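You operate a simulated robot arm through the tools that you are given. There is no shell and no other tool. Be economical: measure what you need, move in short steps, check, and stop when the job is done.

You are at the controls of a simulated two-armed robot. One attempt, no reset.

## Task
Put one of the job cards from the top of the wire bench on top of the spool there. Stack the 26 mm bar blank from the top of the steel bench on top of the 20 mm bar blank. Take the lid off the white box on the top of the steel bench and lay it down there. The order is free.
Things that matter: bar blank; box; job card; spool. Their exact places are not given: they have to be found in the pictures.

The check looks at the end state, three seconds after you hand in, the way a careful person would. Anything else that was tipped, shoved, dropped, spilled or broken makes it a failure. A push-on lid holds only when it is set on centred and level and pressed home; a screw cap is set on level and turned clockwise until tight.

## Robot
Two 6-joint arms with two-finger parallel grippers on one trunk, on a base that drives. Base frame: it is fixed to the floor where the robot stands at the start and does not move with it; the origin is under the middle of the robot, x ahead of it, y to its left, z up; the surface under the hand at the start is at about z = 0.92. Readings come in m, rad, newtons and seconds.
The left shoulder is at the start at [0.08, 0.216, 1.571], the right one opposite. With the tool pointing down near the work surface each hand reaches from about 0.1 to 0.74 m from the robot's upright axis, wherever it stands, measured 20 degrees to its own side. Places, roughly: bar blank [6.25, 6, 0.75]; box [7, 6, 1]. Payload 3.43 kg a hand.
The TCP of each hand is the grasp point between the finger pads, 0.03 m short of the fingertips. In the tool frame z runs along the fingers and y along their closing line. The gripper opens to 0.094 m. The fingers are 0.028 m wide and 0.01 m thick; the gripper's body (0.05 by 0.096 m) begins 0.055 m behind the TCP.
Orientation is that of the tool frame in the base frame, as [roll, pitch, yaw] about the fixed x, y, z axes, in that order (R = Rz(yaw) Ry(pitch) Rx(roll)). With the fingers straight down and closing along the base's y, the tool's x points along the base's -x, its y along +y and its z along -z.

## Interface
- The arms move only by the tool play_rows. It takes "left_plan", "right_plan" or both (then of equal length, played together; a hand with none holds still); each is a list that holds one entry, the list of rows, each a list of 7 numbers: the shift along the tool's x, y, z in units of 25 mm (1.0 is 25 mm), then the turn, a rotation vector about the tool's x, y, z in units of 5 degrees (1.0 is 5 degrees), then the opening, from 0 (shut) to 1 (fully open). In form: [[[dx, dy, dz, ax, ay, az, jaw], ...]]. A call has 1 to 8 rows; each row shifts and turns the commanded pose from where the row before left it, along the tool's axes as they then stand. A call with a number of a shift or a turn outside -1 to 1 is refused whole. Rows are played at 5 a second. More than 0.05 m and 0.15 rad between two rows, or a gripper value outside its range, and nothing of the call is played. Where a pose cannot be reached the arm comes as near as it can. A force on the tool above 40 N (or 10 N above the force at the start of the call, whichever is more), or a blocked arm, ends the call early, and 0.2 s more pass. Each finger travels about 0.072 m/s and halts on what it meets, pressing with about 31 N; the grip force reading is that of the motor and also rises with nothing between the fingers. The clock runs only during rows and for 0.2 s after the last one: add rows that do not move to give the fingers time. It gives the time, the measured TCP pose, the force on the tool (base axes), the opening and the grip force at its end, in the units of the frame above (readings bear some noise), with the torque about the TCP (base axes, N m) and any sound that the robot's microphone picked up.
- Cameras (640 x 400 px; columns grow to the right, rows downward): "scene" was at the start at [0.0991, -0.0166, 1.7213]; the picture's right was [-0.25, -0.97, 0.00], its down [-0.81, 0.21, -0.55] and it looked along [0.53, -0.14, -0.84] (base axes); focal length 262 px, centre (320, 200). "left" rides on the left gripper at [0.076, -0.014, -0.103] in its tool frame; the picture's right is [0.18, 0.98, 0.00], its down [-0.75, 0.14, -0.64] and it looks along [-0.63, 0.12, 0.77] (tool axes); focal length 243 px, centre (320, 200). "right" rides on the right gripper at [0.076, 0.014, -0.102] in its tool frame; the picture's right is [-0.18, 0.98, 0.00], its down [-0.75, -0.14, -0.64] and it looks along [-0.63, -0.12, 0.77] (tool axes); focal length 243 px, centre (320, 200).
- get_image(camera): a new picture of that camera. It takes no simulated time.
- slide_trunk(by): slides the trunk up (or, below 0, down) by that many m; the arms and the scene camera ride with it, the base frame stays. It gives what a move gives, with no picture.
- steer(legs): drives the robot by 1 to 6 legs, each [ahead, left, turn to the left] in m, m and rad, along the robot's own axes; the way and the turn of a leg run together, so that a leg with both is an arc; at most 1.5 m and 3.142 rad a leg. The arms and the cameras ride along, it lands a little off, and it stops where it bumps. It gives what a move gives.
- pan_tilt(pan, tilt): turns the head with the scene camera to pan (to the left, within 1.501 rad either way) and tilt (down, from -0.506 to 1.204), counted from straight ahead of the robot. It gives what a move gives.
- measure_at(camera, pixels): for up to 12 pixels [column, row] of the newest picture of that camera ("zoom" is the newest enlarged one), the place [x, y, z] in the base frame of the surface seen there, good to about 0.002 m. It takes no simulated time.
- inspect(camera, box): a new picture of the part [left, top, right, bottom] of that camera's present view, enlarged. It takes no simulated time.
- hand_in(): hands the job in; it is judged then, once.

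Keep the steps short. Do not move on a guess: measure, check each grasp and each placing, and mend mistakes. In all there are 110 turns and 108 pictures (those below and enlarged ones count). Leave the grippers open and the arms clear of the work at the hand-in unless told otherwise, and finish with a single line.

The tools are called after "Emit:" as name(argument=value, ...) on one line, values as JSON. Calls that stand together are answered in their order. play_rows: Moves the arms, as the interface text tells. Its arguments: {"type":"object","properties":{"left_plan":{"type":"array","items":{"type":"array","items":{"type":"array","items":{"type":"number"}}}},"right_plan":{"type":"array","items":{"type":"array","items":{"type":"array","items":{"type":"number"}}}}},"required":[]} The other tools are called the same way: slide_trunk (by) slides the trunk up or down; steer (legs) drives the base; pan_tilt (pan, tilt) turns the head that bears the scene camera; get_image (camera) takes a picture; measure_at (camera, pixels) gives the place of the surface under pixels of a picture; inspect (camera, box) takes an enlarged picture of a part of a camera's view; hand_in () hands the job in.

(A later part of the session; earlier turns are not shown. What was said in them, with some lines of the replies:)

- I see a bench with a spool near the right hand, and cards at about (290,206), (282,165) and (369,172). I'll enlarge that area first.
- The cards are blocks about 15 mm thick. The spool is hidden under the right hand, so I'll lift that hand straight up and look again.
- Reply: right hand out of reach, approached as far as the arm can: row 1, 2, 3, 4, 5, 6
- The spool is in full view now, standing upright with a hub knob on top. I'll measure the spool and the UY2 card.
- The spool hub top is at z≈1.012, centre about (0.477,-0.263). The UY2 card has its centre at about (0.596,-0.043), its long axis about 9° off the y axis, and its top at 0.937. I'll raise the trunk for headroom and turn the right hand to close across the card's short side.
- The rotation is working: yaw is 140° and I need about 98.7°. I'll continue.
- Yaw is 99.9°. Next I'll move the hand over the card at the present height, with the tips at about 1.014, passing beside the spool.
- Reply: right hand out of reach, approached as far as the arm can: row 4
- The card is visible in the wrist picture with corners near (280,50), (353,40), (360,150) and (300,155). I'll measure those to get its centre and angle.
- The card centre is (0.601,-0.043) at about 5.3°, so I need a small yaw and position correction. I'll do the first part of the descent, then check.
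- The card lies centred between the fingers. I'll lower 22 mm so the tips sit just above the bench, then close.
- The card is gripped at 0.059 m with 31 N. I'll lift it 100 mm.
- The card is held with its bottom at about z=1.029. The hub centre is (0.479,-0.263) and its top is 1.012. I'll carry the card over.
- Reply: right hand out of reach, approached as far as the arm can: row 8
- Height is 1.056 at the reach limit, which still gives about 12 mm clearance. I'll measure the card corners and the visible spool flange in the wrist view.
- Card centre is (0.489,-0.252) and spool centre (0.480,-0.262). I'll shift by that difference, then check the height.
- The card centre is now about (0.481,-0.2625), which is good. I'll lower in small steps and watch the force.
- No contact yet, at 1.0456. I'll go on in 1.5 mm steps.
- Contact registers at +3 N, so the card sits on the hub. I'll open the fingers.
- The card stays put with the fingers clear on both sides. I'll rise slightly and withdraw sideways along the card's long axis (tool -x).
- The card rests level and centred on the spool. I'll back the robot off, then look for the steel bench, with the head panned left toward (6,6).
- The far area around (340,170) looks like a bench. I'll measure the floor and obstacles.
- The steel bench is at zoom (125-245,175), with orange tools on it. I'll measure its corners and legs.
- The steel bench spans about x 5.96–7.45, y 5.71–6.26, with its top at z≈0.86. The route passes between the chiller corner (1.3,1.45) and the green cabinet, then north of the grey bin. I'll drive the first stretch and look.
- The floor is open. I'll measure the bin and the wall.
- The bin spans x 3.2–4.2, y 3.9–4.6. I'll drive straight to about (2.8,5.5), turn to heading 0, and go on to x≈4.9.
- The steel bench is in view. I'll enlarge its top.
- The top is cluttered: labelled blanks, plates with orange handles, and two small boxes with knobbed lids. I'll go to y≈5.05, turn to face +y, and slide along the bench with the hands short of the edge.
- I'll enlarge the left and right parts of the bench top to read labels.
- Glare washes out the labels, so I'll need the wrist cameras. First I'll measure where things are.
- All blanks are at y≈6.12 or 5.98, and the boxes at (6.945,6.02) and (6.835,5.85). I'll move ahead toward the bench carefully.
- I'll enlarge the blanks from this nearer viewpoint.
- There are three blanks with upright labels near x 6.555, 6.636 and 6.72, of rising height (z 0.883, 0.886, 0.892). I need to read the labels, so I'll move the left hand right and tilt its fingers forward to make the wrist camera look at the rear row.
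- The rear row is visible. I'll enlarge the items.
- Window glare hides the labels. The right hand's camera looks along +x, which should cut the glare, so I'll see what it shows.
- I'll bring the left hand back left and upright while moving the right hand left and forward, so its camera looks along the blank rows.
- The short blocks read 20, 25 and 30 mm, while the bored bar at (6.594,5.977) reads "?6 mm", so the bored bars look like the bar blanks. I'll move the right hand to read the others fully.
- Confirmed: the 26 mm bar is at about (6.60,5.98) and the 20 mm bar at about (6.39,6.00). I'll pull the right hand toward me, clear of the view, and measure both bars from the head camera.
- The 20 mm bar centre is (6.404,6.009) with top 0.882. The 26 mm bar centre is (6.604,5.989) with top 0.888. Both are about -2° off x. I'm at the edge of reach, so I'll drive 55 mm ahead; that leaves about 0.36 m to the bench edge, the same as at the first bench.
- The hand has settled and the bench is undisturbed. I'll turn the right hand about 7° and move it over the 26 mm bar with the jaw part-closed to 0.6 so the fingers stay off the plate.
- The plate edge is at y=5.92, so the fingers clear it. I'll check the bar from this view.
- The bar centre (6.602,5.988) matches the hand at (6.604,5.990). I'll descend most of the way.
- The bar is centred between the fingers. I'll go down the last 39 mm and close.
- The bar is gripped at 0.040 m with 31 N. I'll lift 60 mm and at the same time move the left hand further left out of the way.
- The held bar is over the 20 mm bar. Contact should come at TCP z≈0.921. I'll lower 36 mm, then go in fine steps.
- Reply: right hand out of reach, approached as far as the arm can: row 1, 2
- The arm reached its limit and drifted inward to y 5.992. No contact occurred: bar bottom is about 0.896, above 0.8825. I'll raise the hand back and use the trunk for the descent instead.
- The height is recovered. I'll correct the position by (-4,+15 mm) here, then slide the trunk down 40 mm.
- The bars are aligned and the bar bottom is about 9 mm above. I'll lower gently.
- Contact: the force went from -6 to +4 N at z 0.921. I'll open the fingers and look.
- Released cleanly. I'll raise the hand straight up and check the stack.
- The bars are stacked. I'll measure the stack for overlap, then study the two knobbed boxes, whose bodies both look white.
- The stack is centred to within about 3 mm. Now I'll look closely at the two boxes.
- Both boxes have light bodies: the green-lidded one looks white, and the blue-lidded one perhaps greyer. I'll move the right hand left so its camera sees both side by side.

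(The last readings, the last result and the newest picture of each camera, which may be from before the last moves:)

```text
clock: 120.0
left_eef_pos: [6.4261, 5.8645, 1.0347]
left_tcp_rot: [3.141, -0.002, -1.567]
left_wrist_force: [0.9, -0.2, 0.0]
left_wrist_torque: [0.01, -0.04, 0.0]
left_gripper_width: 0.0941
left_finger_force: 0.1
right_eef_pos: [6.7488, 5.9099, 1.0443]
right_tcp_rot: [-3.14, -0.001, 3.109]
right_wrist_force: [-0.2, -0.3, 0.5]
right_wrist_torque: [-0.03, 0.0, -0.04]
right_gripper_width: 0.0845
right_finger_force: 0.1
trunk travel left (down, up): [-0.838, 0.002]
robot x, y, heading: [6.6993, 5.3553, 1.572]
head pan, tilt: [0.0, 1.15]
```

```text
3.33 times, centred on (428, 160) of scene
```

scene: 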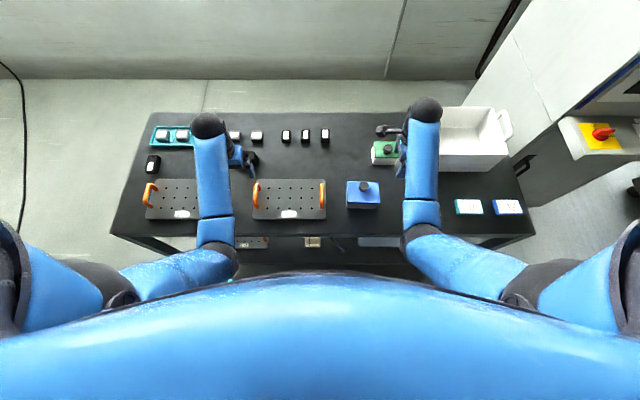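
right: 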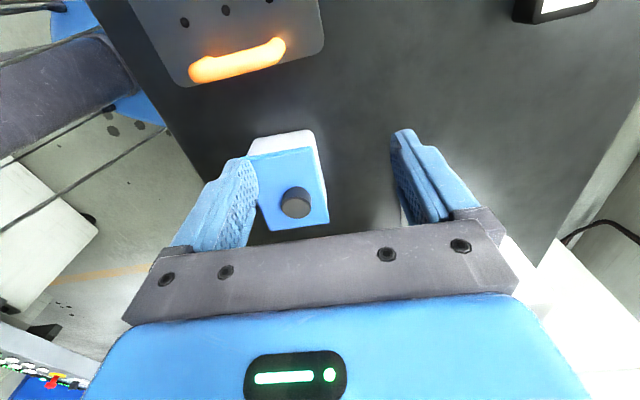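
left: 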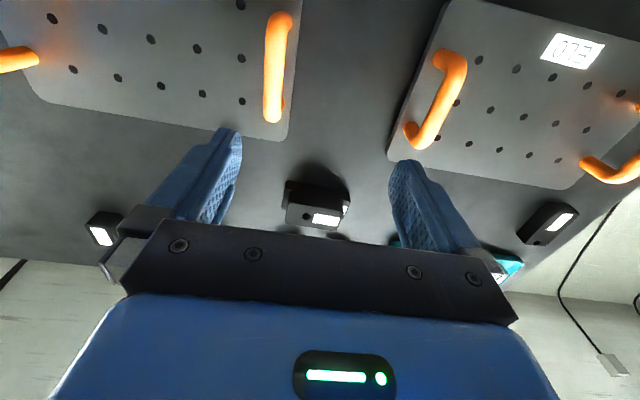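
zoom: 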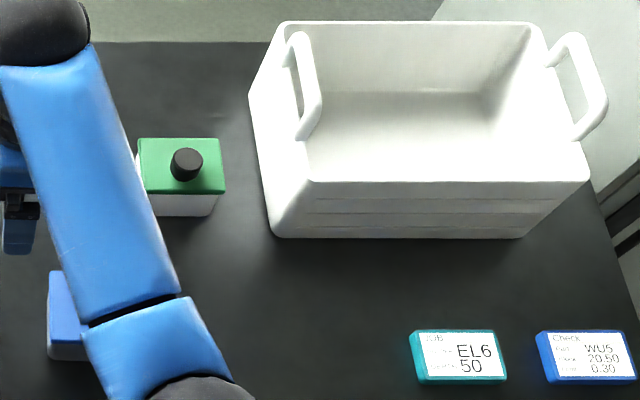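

Both bodies look white here. I'll shift the robot left 0.2 m for an unobstructed view of both boxes, to compare body colours carefully.

Emit:
steer(legs=[[0, 0.22, 0]])

Emit:
pan_tilt(pan=-0.35, tilt=1.0)

Emit:
get_image(camera="scene")

```text
clock: 121.7
left_eef_pos: [6.2095, 5.8624, 1.0373]
left_tcp_rot: [3.137, -0.003, -1.568]
left_wrist_force: [0.4, -0.2, 0.0]
left_wrist_torque: [-0.01, 0.01, 0.02]
left_gripper_width: 0.0941
left_finger_force: 0.1
right_eef_pos: [6.5317, 5.9087, 1.0444]
right_tcp_rot: [-3.139, -0.003, 3.108]
right_wrist_force: [1.1, -0.5, -0.5]
right_wrist_torque: [0.03, 0.05, -0.04]
right_gripper_width: 0.0843
right_finger_force: 0.0
trunk travel left (down, up): [-0.838, 0.002]
robot x, y, heading: [6.4752, 5.3564, 1.575]
head pan, tilt: [0.0, 1.15]
```

```text
clock: 122.5
left_eef_pos: [6.2059, 5.8626, 1.0366]
left_tcp_rot: [3.141, 0.001, -1.568]
left_wrist_force: [-0.2, 0.6, -0.3]
left_wrist_torque: [-0.03, -0.03, 0.02]
left_gripper_width: 0.094
left_finger_force: 0.0
right_eef_pos: [6.5276, 5.9091, 1.0454]
right_tcp_rot: [-3.14, -0.001, 3.106]
right_wrist_force: [0.1, -0.7, 0.3]
right_wrist_torque: [-0.01, 0.0, 0.01]
right_gripper_width: 0.0847
right_finger_force: 0.2
trunk travel left (down, up): [-0.838, 0.002]
robot x, y, heading: [6.4749, 5.3587, 1.57]
head pan, tilt: [-0.351, 1.0]
```

```text
46 pictures are left
```

scene: 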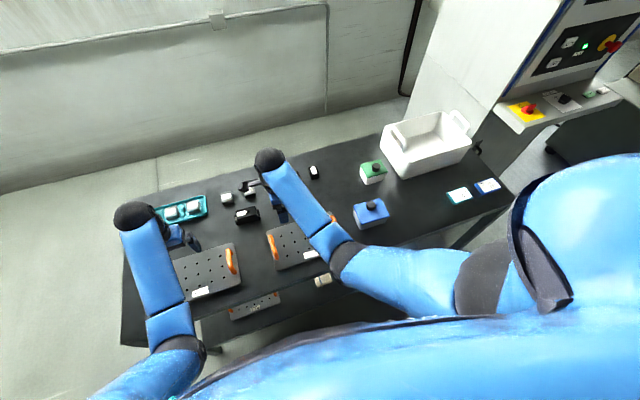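

Emit:
inspect(camera="scene", box=[340, 150, 420, 240])

Emit:
get_image(camera="right")

```text
4.44 times, centred on (380, 195) of scene
```

zoom: 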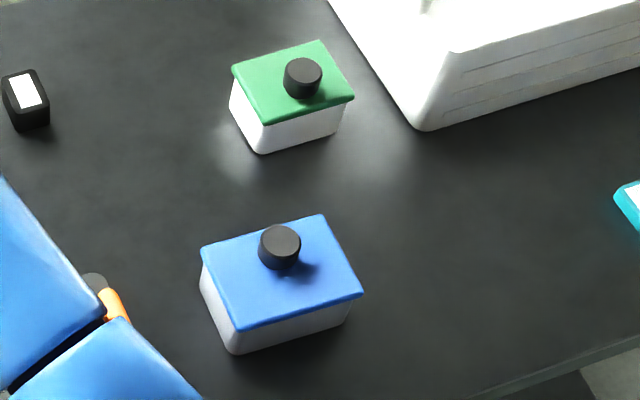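

```text
44 pictures are left
```

right: 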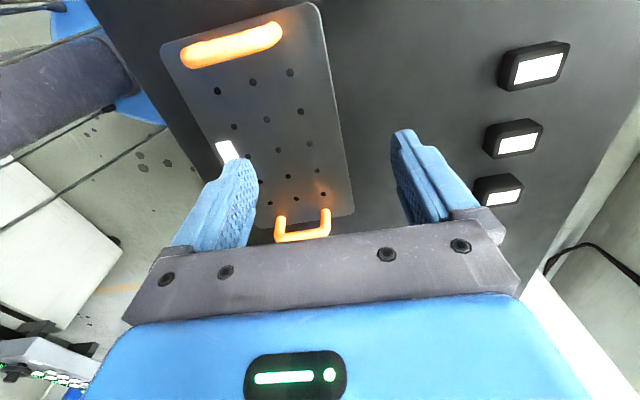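

The blue-lidded body looks greyer than the green-lidded one. I'll enlarge each further to be sure.

Emit:
inspect(camera="scene", box=[362, 156, 390, 188])

Emit:
inspect(camera="scene", box=[350, 195, 392, 233])

```text
12.50 times, centred on (376, 172) of scene
```

zoom: 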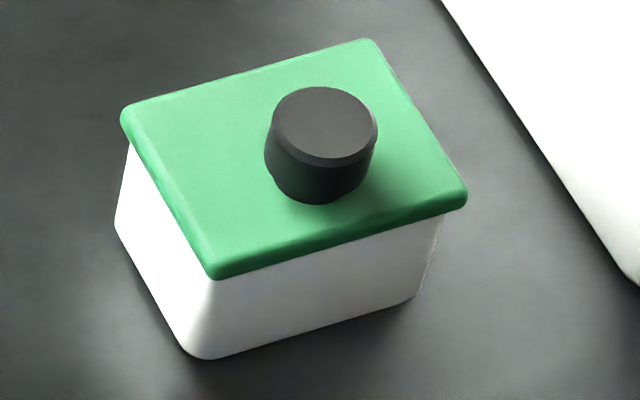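

```text
10.53 times, centred on (371, 214) of scene
```

zoom: 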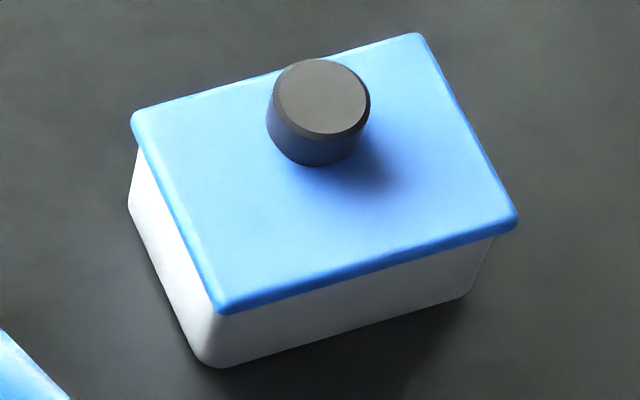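

I want a same-exposure comparison from close by, so I'll move the right hand to about (6.65,5.80), where its camera sees both box sides.

Emit:
play_rows(right_plan=[[[-1, -0.9, 0, 0, 0, 0, 0.9], [-1, -0.9, 0, 0, 0, 0, 0.9], [-1, -0.9, 0, 0, 0, 0, 0.9], [-1, -0.9, 0, 0, 0, 0, 0.9], [-0.5, -0.5, 0, 0, 0, 0, 0.9]]])

Emit:
get_image(camera="right")

```text
clock: 123.8
left_eef_pos: [6.207, 5.8613, 1.0357]
left_tcp_rot: [3.141, 0.001, -1.569]
left_wrist_force: [-0.4, 0.7, -0.2]
left_wrist_torque: [0.02, -0.01, 0.02]
left_gripper_width: 0.0941
left_finger_force: 0.1
right_eef_pos: [6.6378, 5.8014, 1.0439]
right_tcp_rot: [3.141, -0.001, 3.105]
right_wrist_force: [0.4, 0.1, -1.0]
right_wrist_torque: [0.01, 0.02, 0.0]
right_gripper_width: 0.0846
right_finger_force: 0.0
trunk travel left (down, up): [-0.838, 0.002]
robot x, y, heading: [6.4759, 5.3577, 1.574]
head pan, tilt: [-0.351, 1.0]
```

```text
41 pictures are left
```

right: 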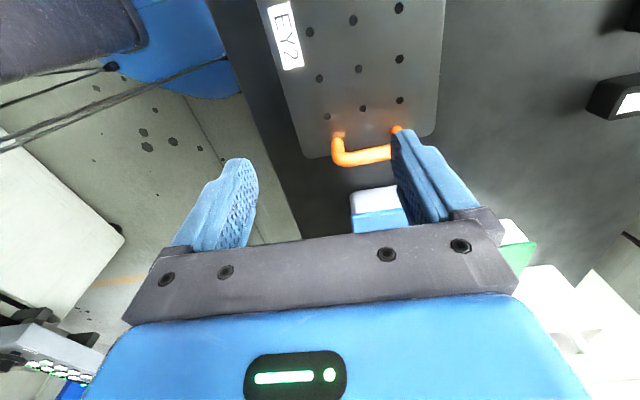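

Emit:
inspect(camera="right", box=[340, 180, 560, 310])

Emit:
pan_tilt(pan=-0.6, tilt=0.6)

Emit:
get_image(camera="scene")

```text
2.91 times, centred on (450, 245) of right
```

zoom: 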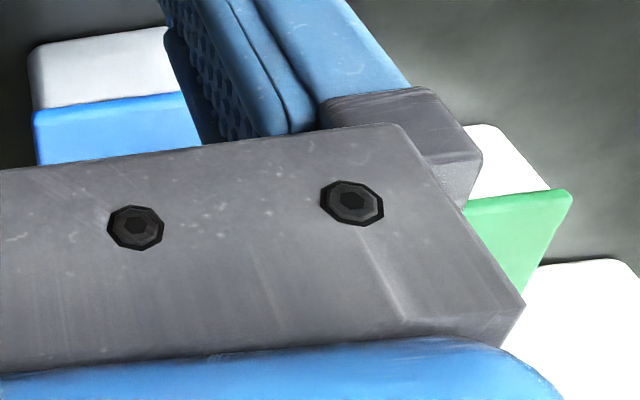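

```text
clock: 124.6
left_eef_pos: [6.2068, 5.8624, 1.0354]
left_tcp_rot: [-3.141, -0.002, -1.569]
left_wrist_force: [0.1, -0.6, -1.1]
left_wrist_torque: [-0.01, 0.02, -0.02]
left_gripper_width: 0.094
left_finger_force: 0.1
right_eef_pos: [6.6351, 5.8028, 1.0442]
right_tcp_rot: [-3.14, 0.0, 3.107]
right_wrist_force: [0.5, 0.7, 0.3]
right_wrist_torque: [0.02, 0.02, -0.02]
right_gripper_width: 0.0846
right_finger_force: 0.0
trunk travel left (down, up): [-0.838, 0.002]
robot x, y, heading: [6.4771, 5.3593, 1.573]
head pan, tilt: [-0.6, 0.6]
```

```text
39 pictures are left
```

scene: 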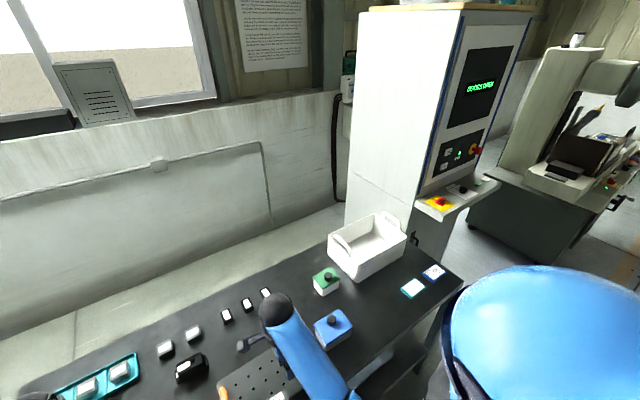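

In the same exposure it is clear: the blue-lidded body is grey, while the green-lidded body is pure white like the tote. The green-lidded box is the white box. I'll drive right so it is well within reach and look at it.

Emit:
pan_tilt(pan=-0.2, tilt=1.15)

Emit:
steer(legs=[[0, -0.28, 0]])

Emit:
get_image(camera="scene")

```text
clock: 125.6
left_eef_pos: [6.2064, 5.862, 1.0344]
left_tcp_rot: [-3.141, 0.0, -1.571]
left_wrist_force: [0.5, 0.2, 0.0]
left_wrist_torque: [0.02, 0.02, -0.02]
left_gripper_width: 0.0941
left_finger_force: 0.1
right_eef_pos: [6.6358, 5.8027, 1.0438]
right_tcp_rot: [3.141, -0.001, 3.107]
right_wrist_force: [0.1, -0.5, -0.3]
right_wrist_torque: [-0.05, 0.03, -0.02]
right_gripper_width: 0.0846
right_finger_force: 0.1
trunk travel left (down, up): [-0.838, 0.002]
robot x, y, heading: [6.4772, 5.3562, 1.571]
head pan, tilt: [-0.201, 1.15]
```

```text
clock: 127.5
left_eef_pos: [6.4839, 5.8632, 1.0349]
left_tcp_rot: [-3.139, -0.002, -1.571]
left_wrist_force: [0.6, 0.3, 0.3]
left_wrist_torque: [-0.01, -0.02, 0.02]
left_gripper_width: 0.0942
left_finger_force: 0.0
right_eef_pos: [6.9119, 5.8032, 1.0449]
right_tcp_rot: [-3.141, 0.002, 3.104]
right_wrist_force: [0.0, 0.1, 0.2]
right_wrist_torque: [0.02, -0.03, -0.03]
right_gripper_width: 0.0848
right_finger_force: 0.1
trunk travel left (down, up): [-0.838, 0.002]
robot x, y, heading: [6.7539, 5.356, 1.573]
head pan, tilt: [-0.201, 1.15]
```

```text
38 pictures are left
```

scene: 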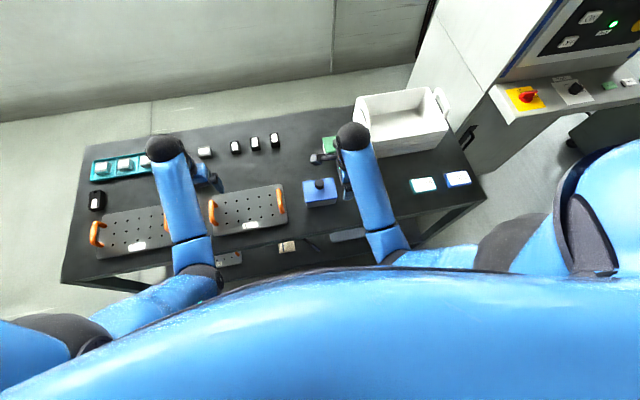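

I'll move the right hand over the green lid at the present height, keeping its fingers well above the knob (0.948), and check with the wrist camera.

Emit:
play_rows(right_plan=[[[-0.2, 1, 0, 0, 0, 0, 0.9], [-0.2, 1, 0, 0, 0, 0, 0.9], [-0.2, 1, 0, 0, 0, 0, 0.9], [-0.2, 1, 0, 0, 0, 0, 0.9], [0, 1, 0, 0, 0, 0, 0.9], [0, 1, 0, 0, 0, 0, 0.9], [0, 1, 0, 0, 0, 0, 0.9], [0, 1, 0, 0, 0, 0, 0.9]]])

Emit:
get_image(camera="right")

Emit:
inspect(camera="scene", box=[280, 80, 480, 220])

```text
clock: 129.3
left_eef_pos: [6.4856, 5.8639, 1.0346]
left_tcp_rot: [-3.141, -0.003, -1.57]
left_wrist_force: [0.5, -0.5, 0.0]
left_wrist_torque: [-0.03, 0.04, 0.01]
left_gripper_width: 0.0941
left_finger_force: 0.1
right_eef_pos: [6.9421, 6.0025, 1.0436]
right_tcp_rot: [-3.14, -0.002, 3.105]
right_wrist_force: [0.4, 0.2, 0.3]
right_wrist_torque: [-0.02, -0.03, -0.02]
right_gripper_width: 0.0844
right_finger_force: 0.0
trunk travel left (down, up): [-0.838, 0.002]
robot x, y, heading: [6.7502, 5.3557, 1.575]
head pan, tilt: [-0.201, 1.15]
```

```text
37 pictures are left
```

right: 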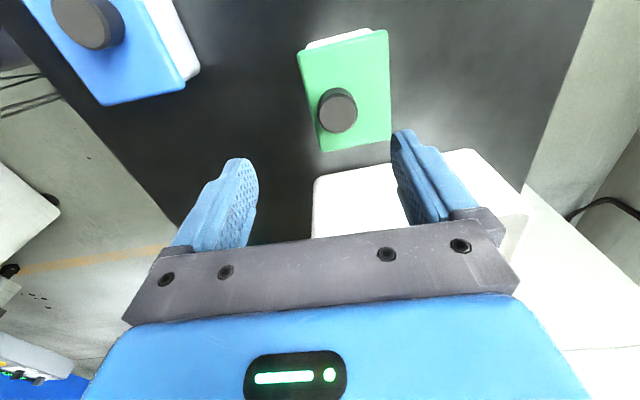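

```text
2.86 times, centred on (380, 150) of scene
```

zoom: 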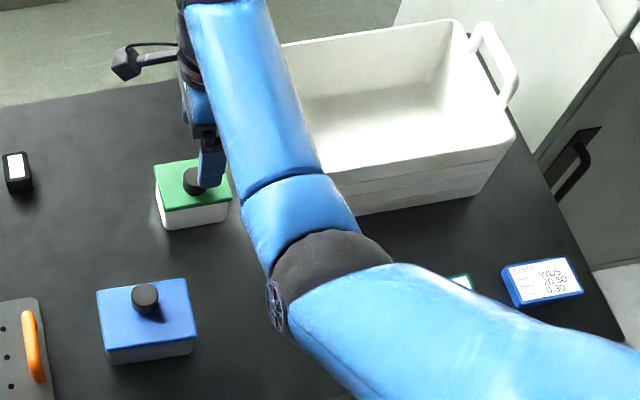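

The knob is at (340,105) in the wrist view. I'll measure the knob and lid.

Emit:
measure_at(camera="right", pixels=[[340, 115], [325, 112], [355, 110], [340, 129], [302, 54], [384, 36], [388, 134], [325, 147], [340, 70], [360, 165], [130, 98], [190, 75]])

```text
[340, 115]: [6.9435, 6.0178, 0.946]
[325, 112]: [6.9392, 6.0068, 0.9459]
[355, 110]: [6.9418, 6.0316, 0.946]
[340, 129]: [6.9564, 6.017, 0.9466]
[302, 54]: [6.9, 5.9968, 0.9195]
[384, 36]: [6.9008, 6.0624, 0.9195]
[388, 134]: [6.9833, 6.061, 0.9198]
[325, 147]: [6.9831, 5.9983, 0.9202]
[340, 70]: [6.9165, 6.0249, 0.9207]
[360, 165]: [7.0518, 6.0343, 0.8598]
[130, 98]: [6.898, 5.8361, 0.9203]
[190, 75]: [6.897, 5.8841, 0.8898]
```

The knob centre is (6.942,6.019), top 0.947, over the lid top at 0.920. I'll centre over it and descend until the tips are about 5 mm above the lid.

Emit:
play_rows(right_plan=[[[0, 0.66, 0, 0, 0, 0, 0.7], [0, 0, 1, 0, 0, 0, 0.7], [0, 0, 1, 0, 0, 0, 0.7], [0, 0, 0, 0, 0, 0, 0.7]]])

Emit:
get_image(camera="right")

```text
clock: 130.3
left_eef_pos: [6.4848, 5.8627, 1.0355]
left_tcp_rot: [3.141, 0.001, -1.569]
left_wrist_force: [0.7, -0.8, 0.0]
left_wrist_torque: [-0.02, 0.02, -0.02]
left_gripper_width: 0.0937
left_finger_force: 0.0
right_eef_pos: [6.9429, 6.019, 0.9932]
right_tcp_rot: [3.14, 0.001, 3.104]
right_wrist_force: [1.2, -0.1, 0.9]
right_wrist_torque: [-0.02, 0.02, 0.0]
right_gripper_width: 0.0658
right_finger_force: 0.1
trunk travel left (down, up): [-0.838, 0.002]
robot x, y, heading: [6.7498, 5.3569, 1.576]
head pan, tilt: [-0.201, 1.15]
```

```text
35 pictures are left
```

right: 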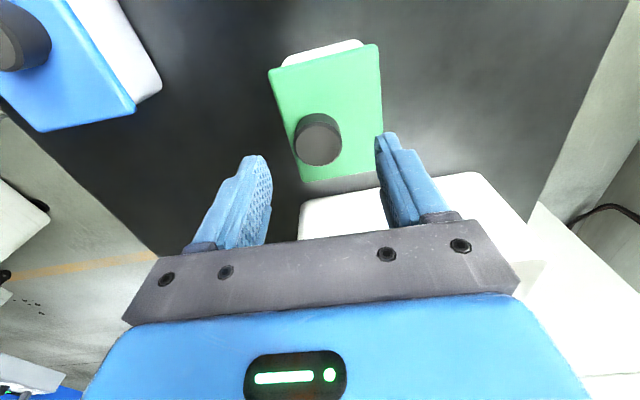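

The knob is centred. I'll go down the last 38 mm and close.

Emit:
play_rows(right_plan=[[[0, 0, 0.8, 0, 0, 0, 0.7], [0, 0, 0.7, 0, 0, 0, 0.7], [0, 0, 0, 0, 0, 0, 0.7], [0, 0, 0, 0, 0, 0, 0.1], [0, 0, 0, 0, 0, 0, 0.1], [0, 0, 0, 0, 0, 0, 0.1], [0, 0, 0, 0, 0, 0, 0.1], [0, 0, 0, 0, 0, 0, 0.1]]])

Emit:
get_image(camera="right")

```text
clock: 132.1
left_eef_pos: [6.4852, 5.8627, 1.0347]
left_tcp_rot: [3.141, 0.0, -1.571]
left_wrist_force: [0.0, -0.3, -0.5]
left_wrist_torque: [0.0, 0.05, 0.02]
left_gripper_width: 0.094
left_finger_force: 0.1
right_eef_pos: [6.9421, 6.0179, 0.9561]
right_tcp_rot: [-3.139, 0.001, 3.106]
right_wrist_force: [0.0, 0.3, -0.3]
right_wrist_torque: [0.01, -0.02, -0.04]
right_gripper_width: 0.0326
right_finger_force: 30.6
trunk travel left (down, up): [-0.838, 0.002]
robot x, y, heading: [6.7552, 5.3525, 1.575]
head pan, tilt: [-0.201, 1.15]
heard: snap
```

```text
34 pictures are left
```

right: 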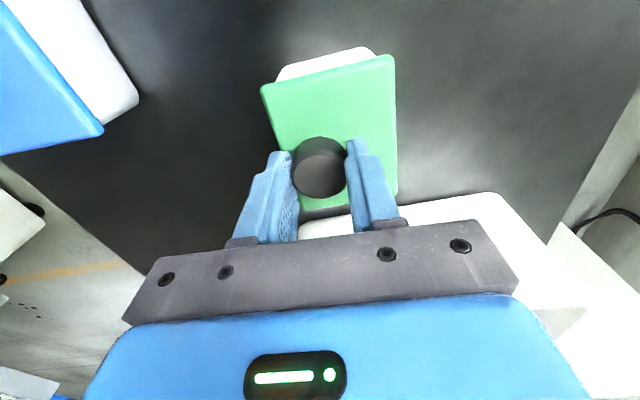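

The knob is gripped at 0.033 m, and a snap was heard, so the push-on lid may have come loose. I'll lift slowly and check whether the box stays.

Emit:
play_rows(right_plan=[[[0, 0, -0.2, 0, 0, 0, 0.1], [0, 0, -0.2, 0, 0, 0, 0.1], [0, 0, -0.2, 0, 0, 0, 0.1], [0, 0, -0.2, 0, 0, 0, 0.1], [0, 0, 0, 0, 0, 0, 0.1]]])

Emit:
get_image(camera="right")

Emit:
inspect(camera="scene", box=[300, 110, 400, 180])

```text
clock: 133.3
left_eef_pos: [6.4859, 5.863, 1.0357]
left_tcp_rot: [3.141, -0.002, -1.572]
left_wrist_force: [-0.3, -0.2, 0.8]
left_wrist_torque: [0.03, 0.03, 0.0]
left_gripper_width: 0.0939
left_finger_force: 0.1
right_eef_pos: [6.9434, 6.0183, 0.9762]
right_tcp_rot: [-3.141, 0.0, 3.105]
right_wrist_force: [0.5, 0.2, -0.5]
right_wrist_torque: [0.02, 0.0, 0.02]
right_gripper_width: 0.0326
right_finger_force: 30.9
trunk travel left (down, up): [-0.838, 0.002]
robot x, y, heading: [6.7498, 5.3608, 1.573]
head pan, tilt: [-0.201, 1.15]
```

```text
33 pictures are left
```

right: 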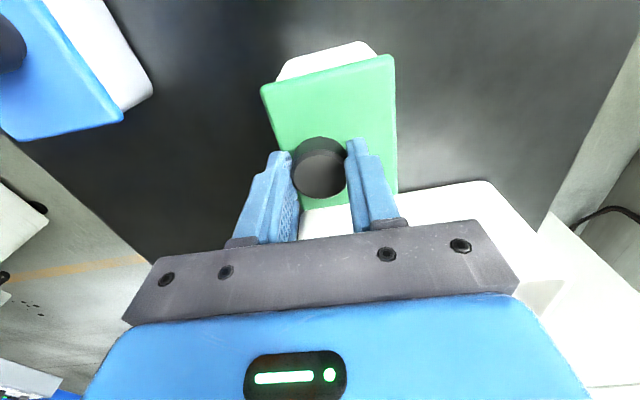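

```text
5.71 times, centred on (350, 145) of scene
```

zoom: 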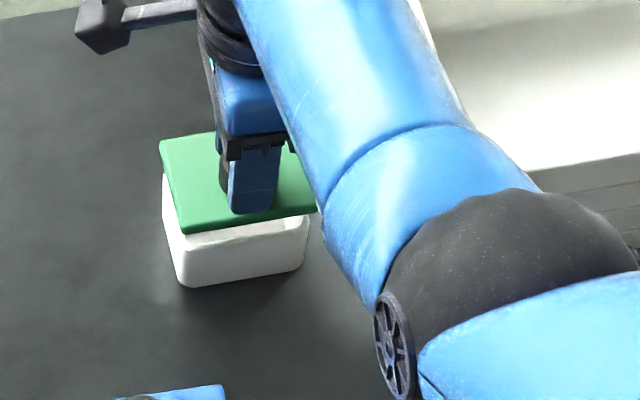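

The force stays about zero, so the box is not hanging on. I'll lift another 70 mm and check.

Emit:
play_rows(right_plan=[[[0, 0, -0.8, 0, 0, 0, 0.1], [0, 0, -0.8, 0, 0, 0, 0.1], [0, 0, -0.8, 0, 0, 0, 0.1], [0, 0, -0.4, 0, 0, 0, 0.1], [0, 0, 0, 0, 0, 0, 0.1]]])

Emit:
get_image(camera="right")

Emit:
inspect(camera="scene", box=[290, 100, 480, 220])

```text
clock: 134.5
left_eef_pos: [6.4844, 5.8625, 1.036]
left_tcp_rot: [3.141, -0.001, -1.571]
left_wrist_force: [-0.2, -0.7, 0.3]
left_wrist_torque: [0.02, -0.03, -0.03]
left_gripper_width: 0.0939
left_finger_force: 0.0
right_eef_pos: [6.9434, 6.0163, 1.0461]
right_tcp_rot: [-3.141, 0.0, 3.105]
right_wrist_force: [-0.3, 0.0, -0.3]
right_wrist_torque: [0.01, 0.0, 0.0]
right_gripper_width: 0.0327
right_finger_force: 30.9
trunk travel left (down, up): [-0.838, 0.002]
robot x, y, heading: [6.7529, 5.3573, 1.571]
head pan, tilt: [-0.201, 1.15]
```

```text
31 pictures are left
```

right: 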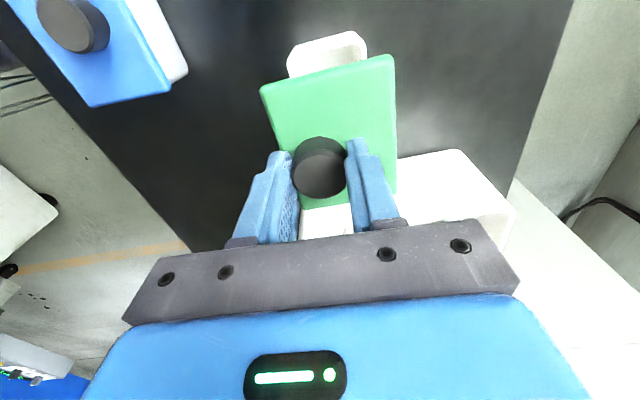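

```text
3.33 times, centred on (385, 160) of scene
```

zoom: 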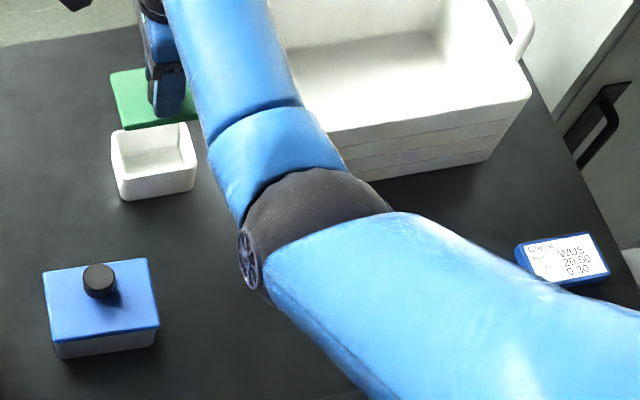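

The lid is off and the box stands open and upright. I'll lay the lid on the clear bench area around (7.04,5.82), between the blue-lidded box and the teal card, moving toward me first and then right.

Emit:
play_rows(right_plan=[[[0, -1, 0, 0, 0, 0, 0.1], [0, -1, 0, 0, 0, 0, 0.1], [0, -1, 0, 0, 0, 0, 0.1], [0, -1, 0, 0, 0, 0, 0.1], [0, -1, 0, 0, 0, 0, 0.1], [0, -1, 0, 0, 0, 0, 0.1], [0, -1, 0, 0, 0, 0, 0.1], [0, -0.7, 0, 0, 0, 0, 0.1]]])

Emit:
play_rows(right_plan=[[[-1, 0, 0, 0, 0, 0, 0.1], [-1, 0, 0, 0, 0, 0, 0.1], [-1, 0, 0, 0, 0, 0, 0.1], [-1, 0, 0, 0, 0, 0, 0.1], [-0.17, 0, 0, 0, 0, 0, 0.1]]])

Emit:
get_image(camera="right")

Emit:
inspect(camera="scene", box=[290, 100, 480, 220])

```text
clock: 136.3
left_eef_pos: [6.4857, 5.8617, 1.0358]
left_tcp_rot: [3.141, -0.001, -1.571]
left_wrist_force: [0.0, 0.3, -0.3]
left_wrist_torque: [0.0, 0.0, 0.01]
left_gripper_width: 0.0939
left_finger_force: 0.1
right_eef_pos: [6.9368, 5.8249, 1.0457]
right_tcp_rot: [3.141, -0.002, 3.104]
right_wrist_force: [0.5, 0.0, -0.1]
right_wrist_torque: [-0.01, -0.02, -0.03]
right_gripper_width: 0.0327
right_finger_force: 31.4
trunk travel left (down, up): [-0.838, 0.002]
robot x, y, heading: [6.7532, 5.3612, 1.573]
head pan, tilt: [-0.201, 1.15]
```

```text
clock: 137.5
left_eef_pos: [6.4853, 5.8609, 1.0373]
left_tcp_rot: [3.139, 0.0, -1.571]
left_wrist_force: [-0.2, 0.9, -0.1]
left_wrist_torque: [0.01, 0.0, 0.03]
left_gripper_width: 0.0942
left_finger_force: 0.0
right_eef_pos: [7.04, 5.8215, 1.0464]
right_tcp_rot: [-3.139, -0.001, 3.104]
right_wrist_force: [0.2, 0.3, -0.2]
right_wrist_torque: [0.02, -0.02, 0.01]
right_gripper_width: 0.0325
right_finger_force: 30.8
trunk travel left (down, up): [-0.838, 0.002]
robot x, y, heading: [6.7505, 5.36, 1.568]
head pan, tilt: [-0.201, 1.15]
```

```text
29 pictures are left
```

right: 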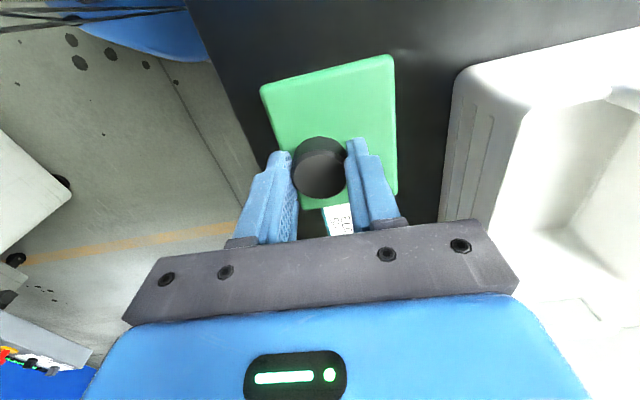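

```text
3.33 times, centred on (385, 160) of scene
```

zoom: 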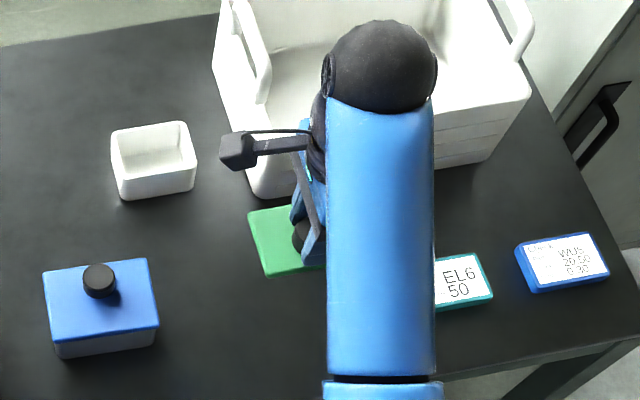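

I'll check the landing area: the teal card's left edge and the tote's front foot.

Emit:
measure_at(camera="zoom", pixels=[[437, 302], [445, 260], [235, 250], [260, 192], [268, 199], [200, 330], [300, 330], [320, 290]])

Emit:
measure_at(camera="right", pixels=[[440, 200], [420, 120], [395, 60], [450, 140], [330, 213], [265, 90], [385, 60], [250, 190]])

```text
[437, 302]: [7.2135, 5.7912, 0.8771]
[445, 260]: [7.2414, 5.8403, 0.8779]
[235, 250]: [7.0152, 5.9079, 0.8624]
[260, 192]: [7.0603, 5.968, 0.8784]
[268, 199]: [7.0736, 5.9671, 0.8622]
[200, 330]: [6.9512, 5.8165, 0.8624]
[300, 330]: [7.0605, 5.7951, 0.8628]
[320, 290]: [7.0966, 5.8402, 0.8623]
```

```text
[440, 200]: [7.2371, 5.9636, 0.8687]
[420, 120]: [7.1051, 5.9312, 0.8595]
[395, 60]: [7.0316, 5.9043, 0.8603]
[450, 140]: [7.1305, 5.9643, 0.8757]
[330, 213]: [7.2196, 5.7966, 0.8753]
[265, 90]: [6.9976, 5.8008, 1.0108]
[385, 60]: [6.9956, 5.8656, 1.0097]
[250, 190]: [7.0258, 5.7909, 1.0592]
```

The area is clear. I'll lower to TCP 0.925, then use small steps until contact.

Emit:
play_rows(right_plan=[[[0, 0, 1, 0, 0, 0, 0.1], [0, 0, 1, 0, 0, 0, 0.1], [0, 0, 1, 0, 0, 0, 0.1], [0, 0, 1, 0, 0, 0, 0.1], [0, 0, 0.6, 0, 0, 0, 0.1], [0, 0, 0, 0, 0, 0, 0.1]]])

Emit:
inspect(camera="right", box=[220, 20, 440, 240])

```text
clock: 138.9
left_eef_pos: [6.4855, 5.8623, 1.0352]
left_tcp_rot: [-3.14, 0.001, -1.572]
left_wrist_force: [-0.3, 0.2, -0.4]
left_wrist_torque: [0.02, 0.04, 0.0]
left_gripper_width: 0.094
left_finger_force: 0.2
right_eef_pos: [7.0403, 5.8202, 0.9315]
right_tcp_rot: [-3.142, 0.0, 3.104]
right_wrist_force: [-0.6, -0.6, 0.5]
right_wrist_torque: [0.02, 0.01, 0.0]
right_gripper_width: 0.0329
right_finger_force: 31.4
trunk travel left (down, up): [-0.838, 0.002]
robot x, y, heading: [6.752, 5.3573, 1.574]
head pan, tilt: [-0.201, 1.15]
```

```text
1.82 times, centred on (330, 130) of right
```

zoom: 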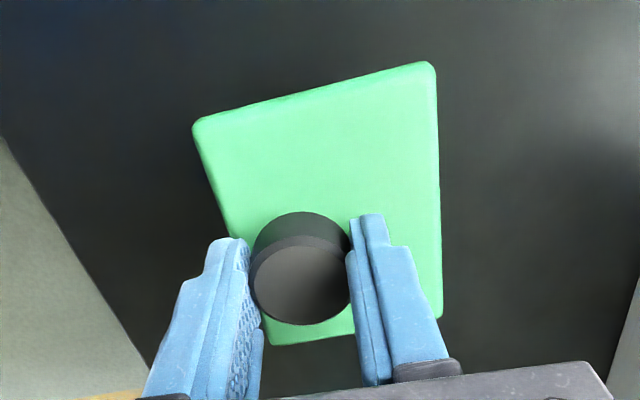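

Emit:
play_rows(right_plan=[[[0, 0, 0.1, 0, 0, 0, 0.1], [0, 0, 0.1, 0, 0, 0, 0.1], [0, 0, 0.1, 0, 0, 0, 0.1], [0, 0, 0, 0, 0, 0, 0.1]]])

Emit:
play_rows(right_plan=[[[0, 0, 0.08, 0, 0, 0, 0.1], [0, 0, 0.08, 0, 0, 0, 0.1], [0, 0, 0, 0, 0, 0, 0.1]]])

```text
clock: 139.9
left_eef_pos: [6.4859, 5.863, 1.0357]
left_tcp_rot: [3.14, -0.001, -1.569]
left_wrist_force: [-0.9, -0.3, 0.2]
left_wrist_torque: [0.02, -0.02, 0.0]
left_gripper_width: 0.094
left_finger_force: 0.0
right_eef_pos: [7.0397, 5.8218, 0.9247]
right_tcp_rot: [-3.141, 0.0, 3.104]
right_wrist_force: [0.5, 0.5, -0.2]
right_wrist_torque: [0.01, -0.04, 0.02]
right_gripper_width: 0.0325
right_finger_force: 30.6
trunk travel left (down, up): [-0.838, 0.002]
robot x, y, heading: [6.7541, 5.3632, 1.578]
head pan, tilt: [-0.201, 1.15]
```

```text
clock: 140.7
left_eef_pos: [6.4863, 5.864, 1.0359]
left_tcp_rot: [-3.141, 0.0, -1.57]
left_wrist_force: [0.6, -0.7, -0.1]
left_wrist_torque: [0.0, -0.01, 0.0]
left_gripper_width: 0.0942
left_finger_force: 0.1
right_eef_pos: [7.0407, 5.8212, 0.9199]
right_tcp_rot: [-3.14, 0.0, 3.104]
right_wrist_force: [0.0, 0.3, 0.3]
right_wrist_torque: [0.01, -0.01, 0.0]
right_gripper_width: 0.0325
right_finger_force: 31.0
trunk travel left (down, up): [-0.838, 0.002]
robot x, y, heading: [6.7549, 5.3604, 1.57]
head pan, tilt: [-0.201, 1.15]
```

No contact yet: the lid top is about 0.884. I'll continue in 2 mm steps.

Emit:
play_rows(right_plan=[[[0, 0, 0.08, 0, 0, 0, 0.1], [0, 0, 0.08, 0, 0, 0, 0.1], [0, 0, 0, 0, 0, 0, 0.1]]])

Emit:
play_rows(right_plan=[[[0, 0, 0.06, 0, 0, 0, 0.1], [0, 0, 0, 0, 0, 0, 0.1]]])

Emit:
inspect(camera="right", box=[220, 20, 440, 240])

```text
clock: 141.5
left_eef_pos: [6.4839, 5.863, 1.0352]
left_tcp_rot: [-3.142, -0.002, -1.572]
left_wrist_force: [-0.2, 1.2, 0.2]
left_wrist_torque: [-0.04, -0.03, 0.01]
left_gripper_width: 0.0942
left_finger_force: 0.0
right_eef_pos: [7.0394, 5.8217, 0.9155]
right_tcp_rot: [3.141, 0.0, 3.104]
right_wrist_force: [-1.3, 0.1, -0.4]
right_wrist_torque: [-0.02, 0.01, 0.03]
right_gripper_width: 0.0324
right_finger_force: 31.1
trunk travel left (down, up): [-0.838, 0.002]
robot x, y, heading: [6.7512, 5.3586, 1.568]
head pan, tilt: [-0.201, 1.15]
```

```text
clock: 142.1
left_eef_pos: [6.4855, 5.8624, 1.0357]
left_tcp_rot: [3.141, -0.002, -1.571]
left_wrist_force: [-0.6, -0.3, -0.1]
left_wrist_torque: [0.02, 0.0, 0.0]
left_gripper_width: 0.094
left_finger_force: 0.1
right_eef_pos: [7.0412, 5.8213, 0.914]
right_tcp_rot: [3.141, -0.001, 3.106]
right_wrist_force: [0.2, -0.2, -0.2]
right_wrist_torque: [-0.02, 0.0, -0.02]
right_gripper_width: 0.0327
right_finger_force: 30.8
trunk travel left (down, up): [-0.838, 0.002]
robot x, y, heading: [6.7501, 5.3577, 1.571]
head pan, tilt: [-0.201, 1.15]
```

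```text
1.82 times, centred on (330, 130) of right
```

zoom: 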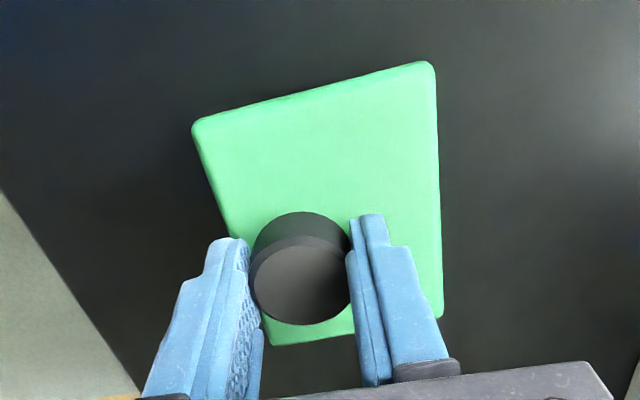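

Emit:
play_rows(right_plan=[[[0, 0, 0.08, 0, 0, 0, 0.1], [0, 0, 0.08, 0, 0, 0, 0.1], [0, 0, 0, 0, 0, 0, 0.1]]])

Emit:
play_rows(right_plan=[[[0, 0, 0.06, 0, 0, 0, 0.1], [0, 0, 0.06, 0, 0, 0, 0.1], [0, 0, 0, 0, 0, 0, 0.1]]])

Emit:
measure_at(camera="right", pixels=[[330, 100]])

```text
clock: 142.9
left_eef_pos: [6.4851, 5.8634, 1.0354]
left_tcp_rot: [-3.14, -0.003, -1.572]
left_wrist_force: [0.1, -0.4, 1.3]
left_wrist_torque: [0.03, 0.0, 0.02]
left_gripper_width: 0.094
left_finger_force: 0.0
right_eef_pos: [7.0399, 5.8207, 0.9096]
right_tcp_rot: [-3.141, 0.001, 3.104]
right_wrist_force: [0.1, 0.6, -0.9]
right_wrist_torque: [0.0, 0.01, 0.01]
right_gripper_width: 0.033
right_finger_force: 31.1
trunk travel left (down, up): [-0.838, 0.002]
robot x, y, heading: [6.7527, 5.3551, 1.57]
head pan, tilt: [-0.201, 1.15]
```

```text
clock: 143.7
left_eef_pos: [6.4847, 5.8634, 1.0347]
left_tcp_rot: [-3.14, -0.002, -1.57]
left_wrist_force: [-0.2, -0.4, 0.6]
left_wrist_torque: [-0.01, -0.01, -0.02]
left_gripper_width: 0.0939
left_finger_force: 0.0
right_eef_pos: [7.0403, 5.8213, 0.9072]
right_tcp_rot: [3.141, 0.001, 3.106]
right_wrist_force: [0.2, 0.2, -0.9]
right_wrist_torque: [-0.01, 0.01, 0.01]
right_gripper_width: 0.0326
right_finger_force: 30.9
trunk travel left (down, up): [-0.838, 0.002]
robot x, y, heading: [6.7522, 5.3605, 1.57]
head pan, tilt: [-0.201, 1.15]
```

```text
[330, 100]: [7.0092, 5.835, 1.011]
```

Emit:
play_rows(right_plan=[[[0, 0, 0.06, 0, 0, 0, 0.1], [0, 0, 0, 0, 0, 0, 0.1]]])

Emit:
play_rows(right_plan=[[[0, 0, 0.06, 0, 0, 0, 0.1], [0, 0, 0, 0, 0, 0, 0.1]]])

Emit:
get_image(camera="right")

```text
clock: 144.3
left_eef_pos: [6.4855, 5.8624, 1.0359]
left_tcp_rot: [3.141, 0.0, -1.571]
left_wrist_force: [0.5, 0.0, -0.2]
left_wrist_torque: [-0.01, 0.0, 0.02]
left_gripper_width: 0.0941
left_finger_force: 0.2
right_eef_pos: [7.04, 5.822, 0.9066]
right_tcp_rot: [-3.14, -0.002, 3.106]
right_wrist_force: [-0.2, 0.3, 2.2]
right_wrist_torque: [-0.03, -0.02, -0.05]
right_gripper_width: 0.0326
right_finger_force: 31.3
trunk travel left (down, up): [-0.838, 0.002]
robot x, y, heading: [6.7526, 5.3584, 1.571]
head pan, tilt: [-0.201, 1.15]
```

```text
clock: 144.9
left_eef_pos: [6.4855, 5.8625, 1.0356]
left_tcp_rot: [-3.141, 0.0, -1.57]
left_wrist_force: [-0.2, 0.3, -0.3]
left_wrist_torque: [0.0, 0.02, -0.01]
left_gripper_width: 0.0938
left_finger_force: 0.0
right_eef_pos: [7.0403, 5.821, 0.9053]
right_tcp_rot: [3.14, 0.002, 3.104]
right_wrist_force: [0.5, -0.6, 14.1]
right_wrist_torque: [-0.12, 0.02, -0.01]
right_gripper_width: 0.0327
right_finger_force: 30.6
trunk travel left (down, up): [-0.838, 0.002]
robot x, y, heading: [6.7544, 5.3599, 1.569]
head pan, tilt: [-0.201, 1.15]
```

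```text
25 pictures are left
```

right: 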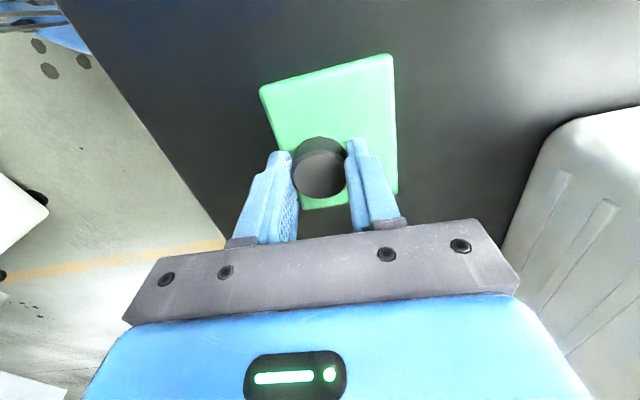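

Contact at 0.906, with 14 N. I'll ease up 1 mm, open, and rise straight up.

Emit:
play_rows(right_plan=[[[0, 0, -0.04, 0, 0, 0, 0.1], [0, 0, 0, 0, 0, 0, 0.5], [0, 0, 0, 0, 0, 0, 0.7], [0, 0, 0, 0, 0, 0, 0.7], [0, 0, -0.5, 0, 0, 0, 0.7], [0, 0, -1, 0, 0, 0, 0.7], [0, 0, -1, 0, 0, 0, 0.7], [0, 0, -1, 0, 0, 0, 0.7]]])

Emit:
play_rows(right_plan=[[[0, 0, -1, 0, 0, 0, 1], [0, 0, -1, 0, 0, 0, 1], [0, 0, 0, 0, 0, 0, 1]]])

Emit:
get_image(camera="right")

```text
clock: 146.7
left_eef_pos: [6.4848, 5.8629, 1.0357]
left_tcp_rot: [-3.14, -0.002, -1.57]
left_wrist_force: [0.0, 0.1, 0.1]
left_wrist_torque: [-0.03, 0.0, 0.0]
left_gripper_width: 0.094
left_finger_force: 0.0
right_eef_pos: [7.0397, 5.8226, 0.9925]
right_tcp_rot: [-3.14, -0.001, 3.105]
right_wrist_force: [-0.6, -0.4, 0.0]
right_wrist_torque: [0.02, 0.01, -0.02]
right_gripper_width: 0.066
right_finger_force: 0.0
trunk travel left (down, up): [-0.838, 0.002]
robot x, y, heading: [6.7512, 5.3607, 1.57]
head pan, tilt: [-0.201, 1.15]
```

```text
clock: 147.5
left_eef_pos: [6.4846, 5.8637, 1.035]
left_tcp_rot: [-3.141, -0.001, -1.571]
left_wrist_force: [0.0, 0.4, 0.6]
left_wrist_torque: [-0.01, 0.0, 0.04]
left_gripper_width: 0.0939
left_finger_force: 0.1
right_eef_pos: [7.039, 5.821, 1.0428]
right_tcp_rot: [-3.14, 0.0, 3.105]
right_wrist_force: [-0.3, -0.9, 0.4]
right_wrist_torque: [0.02, 0.04, -0.02]
right_gripper_width: 0.0944
right_finger_force: 0.1
trunk travel left (down, up): [-0.838, 0.002]
robot x, y, heading: [6.7522, 5.3573, 1.574]
head pan, tilt: [-0.201, 1.15]
```

```text
24 pictures are left
```

right: 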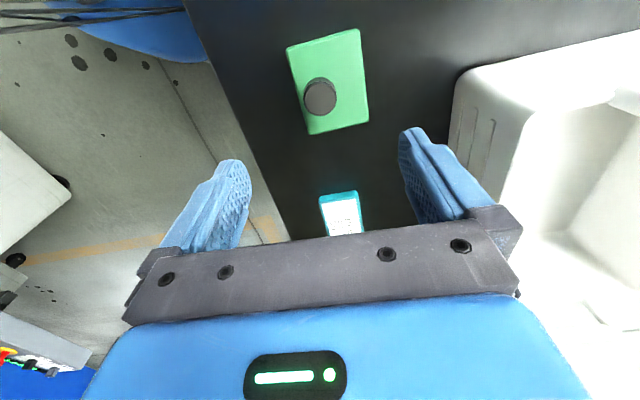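

The lid lies flat on the bench. I'll back the robot straight off and take a final look.

Emit:
steer(legs=[[-0.35, 0, 0]])

Emit:
pan_tilt(pan=0.05, tilt=0.8)

Emit:
inspect(camera="scene", box=[150, 150, 500, 330])

```text
clock: 149.8
left_eef_pos: [6.4855, 5.5162, 1.0354]
left_tcp_rot: [-3.141, -0.003, -1.57]
left_wrist_force: [0.1, -0.2, -0.3]
left_wrist_torque: [-0.03, -0.02, -0.01]
left_gripper_width: 0.0941
left_finger_force: 0.1
right_eef_pos: [7.0403, 5.4736, 1.0414]
right_tcp_rot: [-3.138, 0.001, 3.104]
right_wrist_force: [0.2, 0.8, 0.1]
right_wrist_torque: [-0.05, 0.0, -0.01]
right_gripper_width: 0.0941
right_finger_force: 0.1
trunk travel left (down, up): [-0.838, 0.002]
robot x, y, heading: [6.7554, 5.005, 1.572]
head pan, tilt: [-0.201, 1.15]
```

```text
clock: 150.6
left_eef_pos: [6.4848, 5.5138, 1.0353]
left_tcp_rot: [3.141, -0.001, -1.571]
left_wrist_force: [-0.5, -0.7, 0.1]
left_wrist_torque: [0.04, -0.02, -0.01]
left_gripper_width: 0.0938
left_finger_force: 0.0
right_eef_pos: [7.0386, 5.4718, 1.043]
right_tcp_rot: [-3.142, -0.001, 3.106]
right_wrist_force: [-0.5, -0.7, -0.7]
right_wrist_torque: [-0.04, 0.0, 0.0]
right_gripper_width: 0.094
right_finger_force: 0.0
trunk travel left (down, up): [-0.838, 0.002]
robot x, y, heading: [6.7536, 5.0088, 1.567]
head pan, tilt: [0.051, 0.799]
```

```text
1.83 times, centred on (325, 240) of scene
```

zoom: 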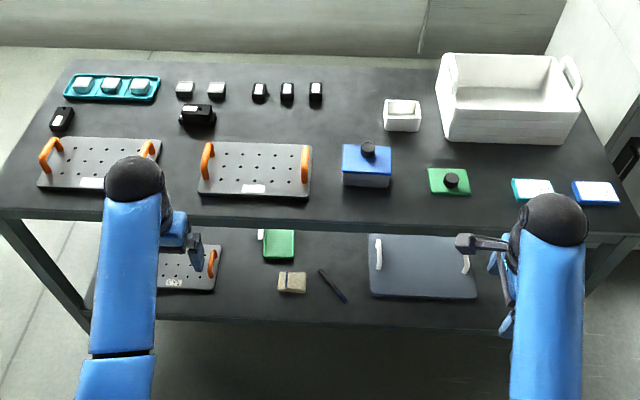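

All three goals are in place: the stack stands, the white box is open with its lid flat on the bench, and nothing else has moved. I last saw the card level on the spool. I'm handing in.

Emit:
hand_in()

```text
The job is handed in.
```

The job card is on the spool, the 26 mm bar blank is on the 20 mm one, and the white box's green lid lies beside it on the steel bench; the job is handed in.
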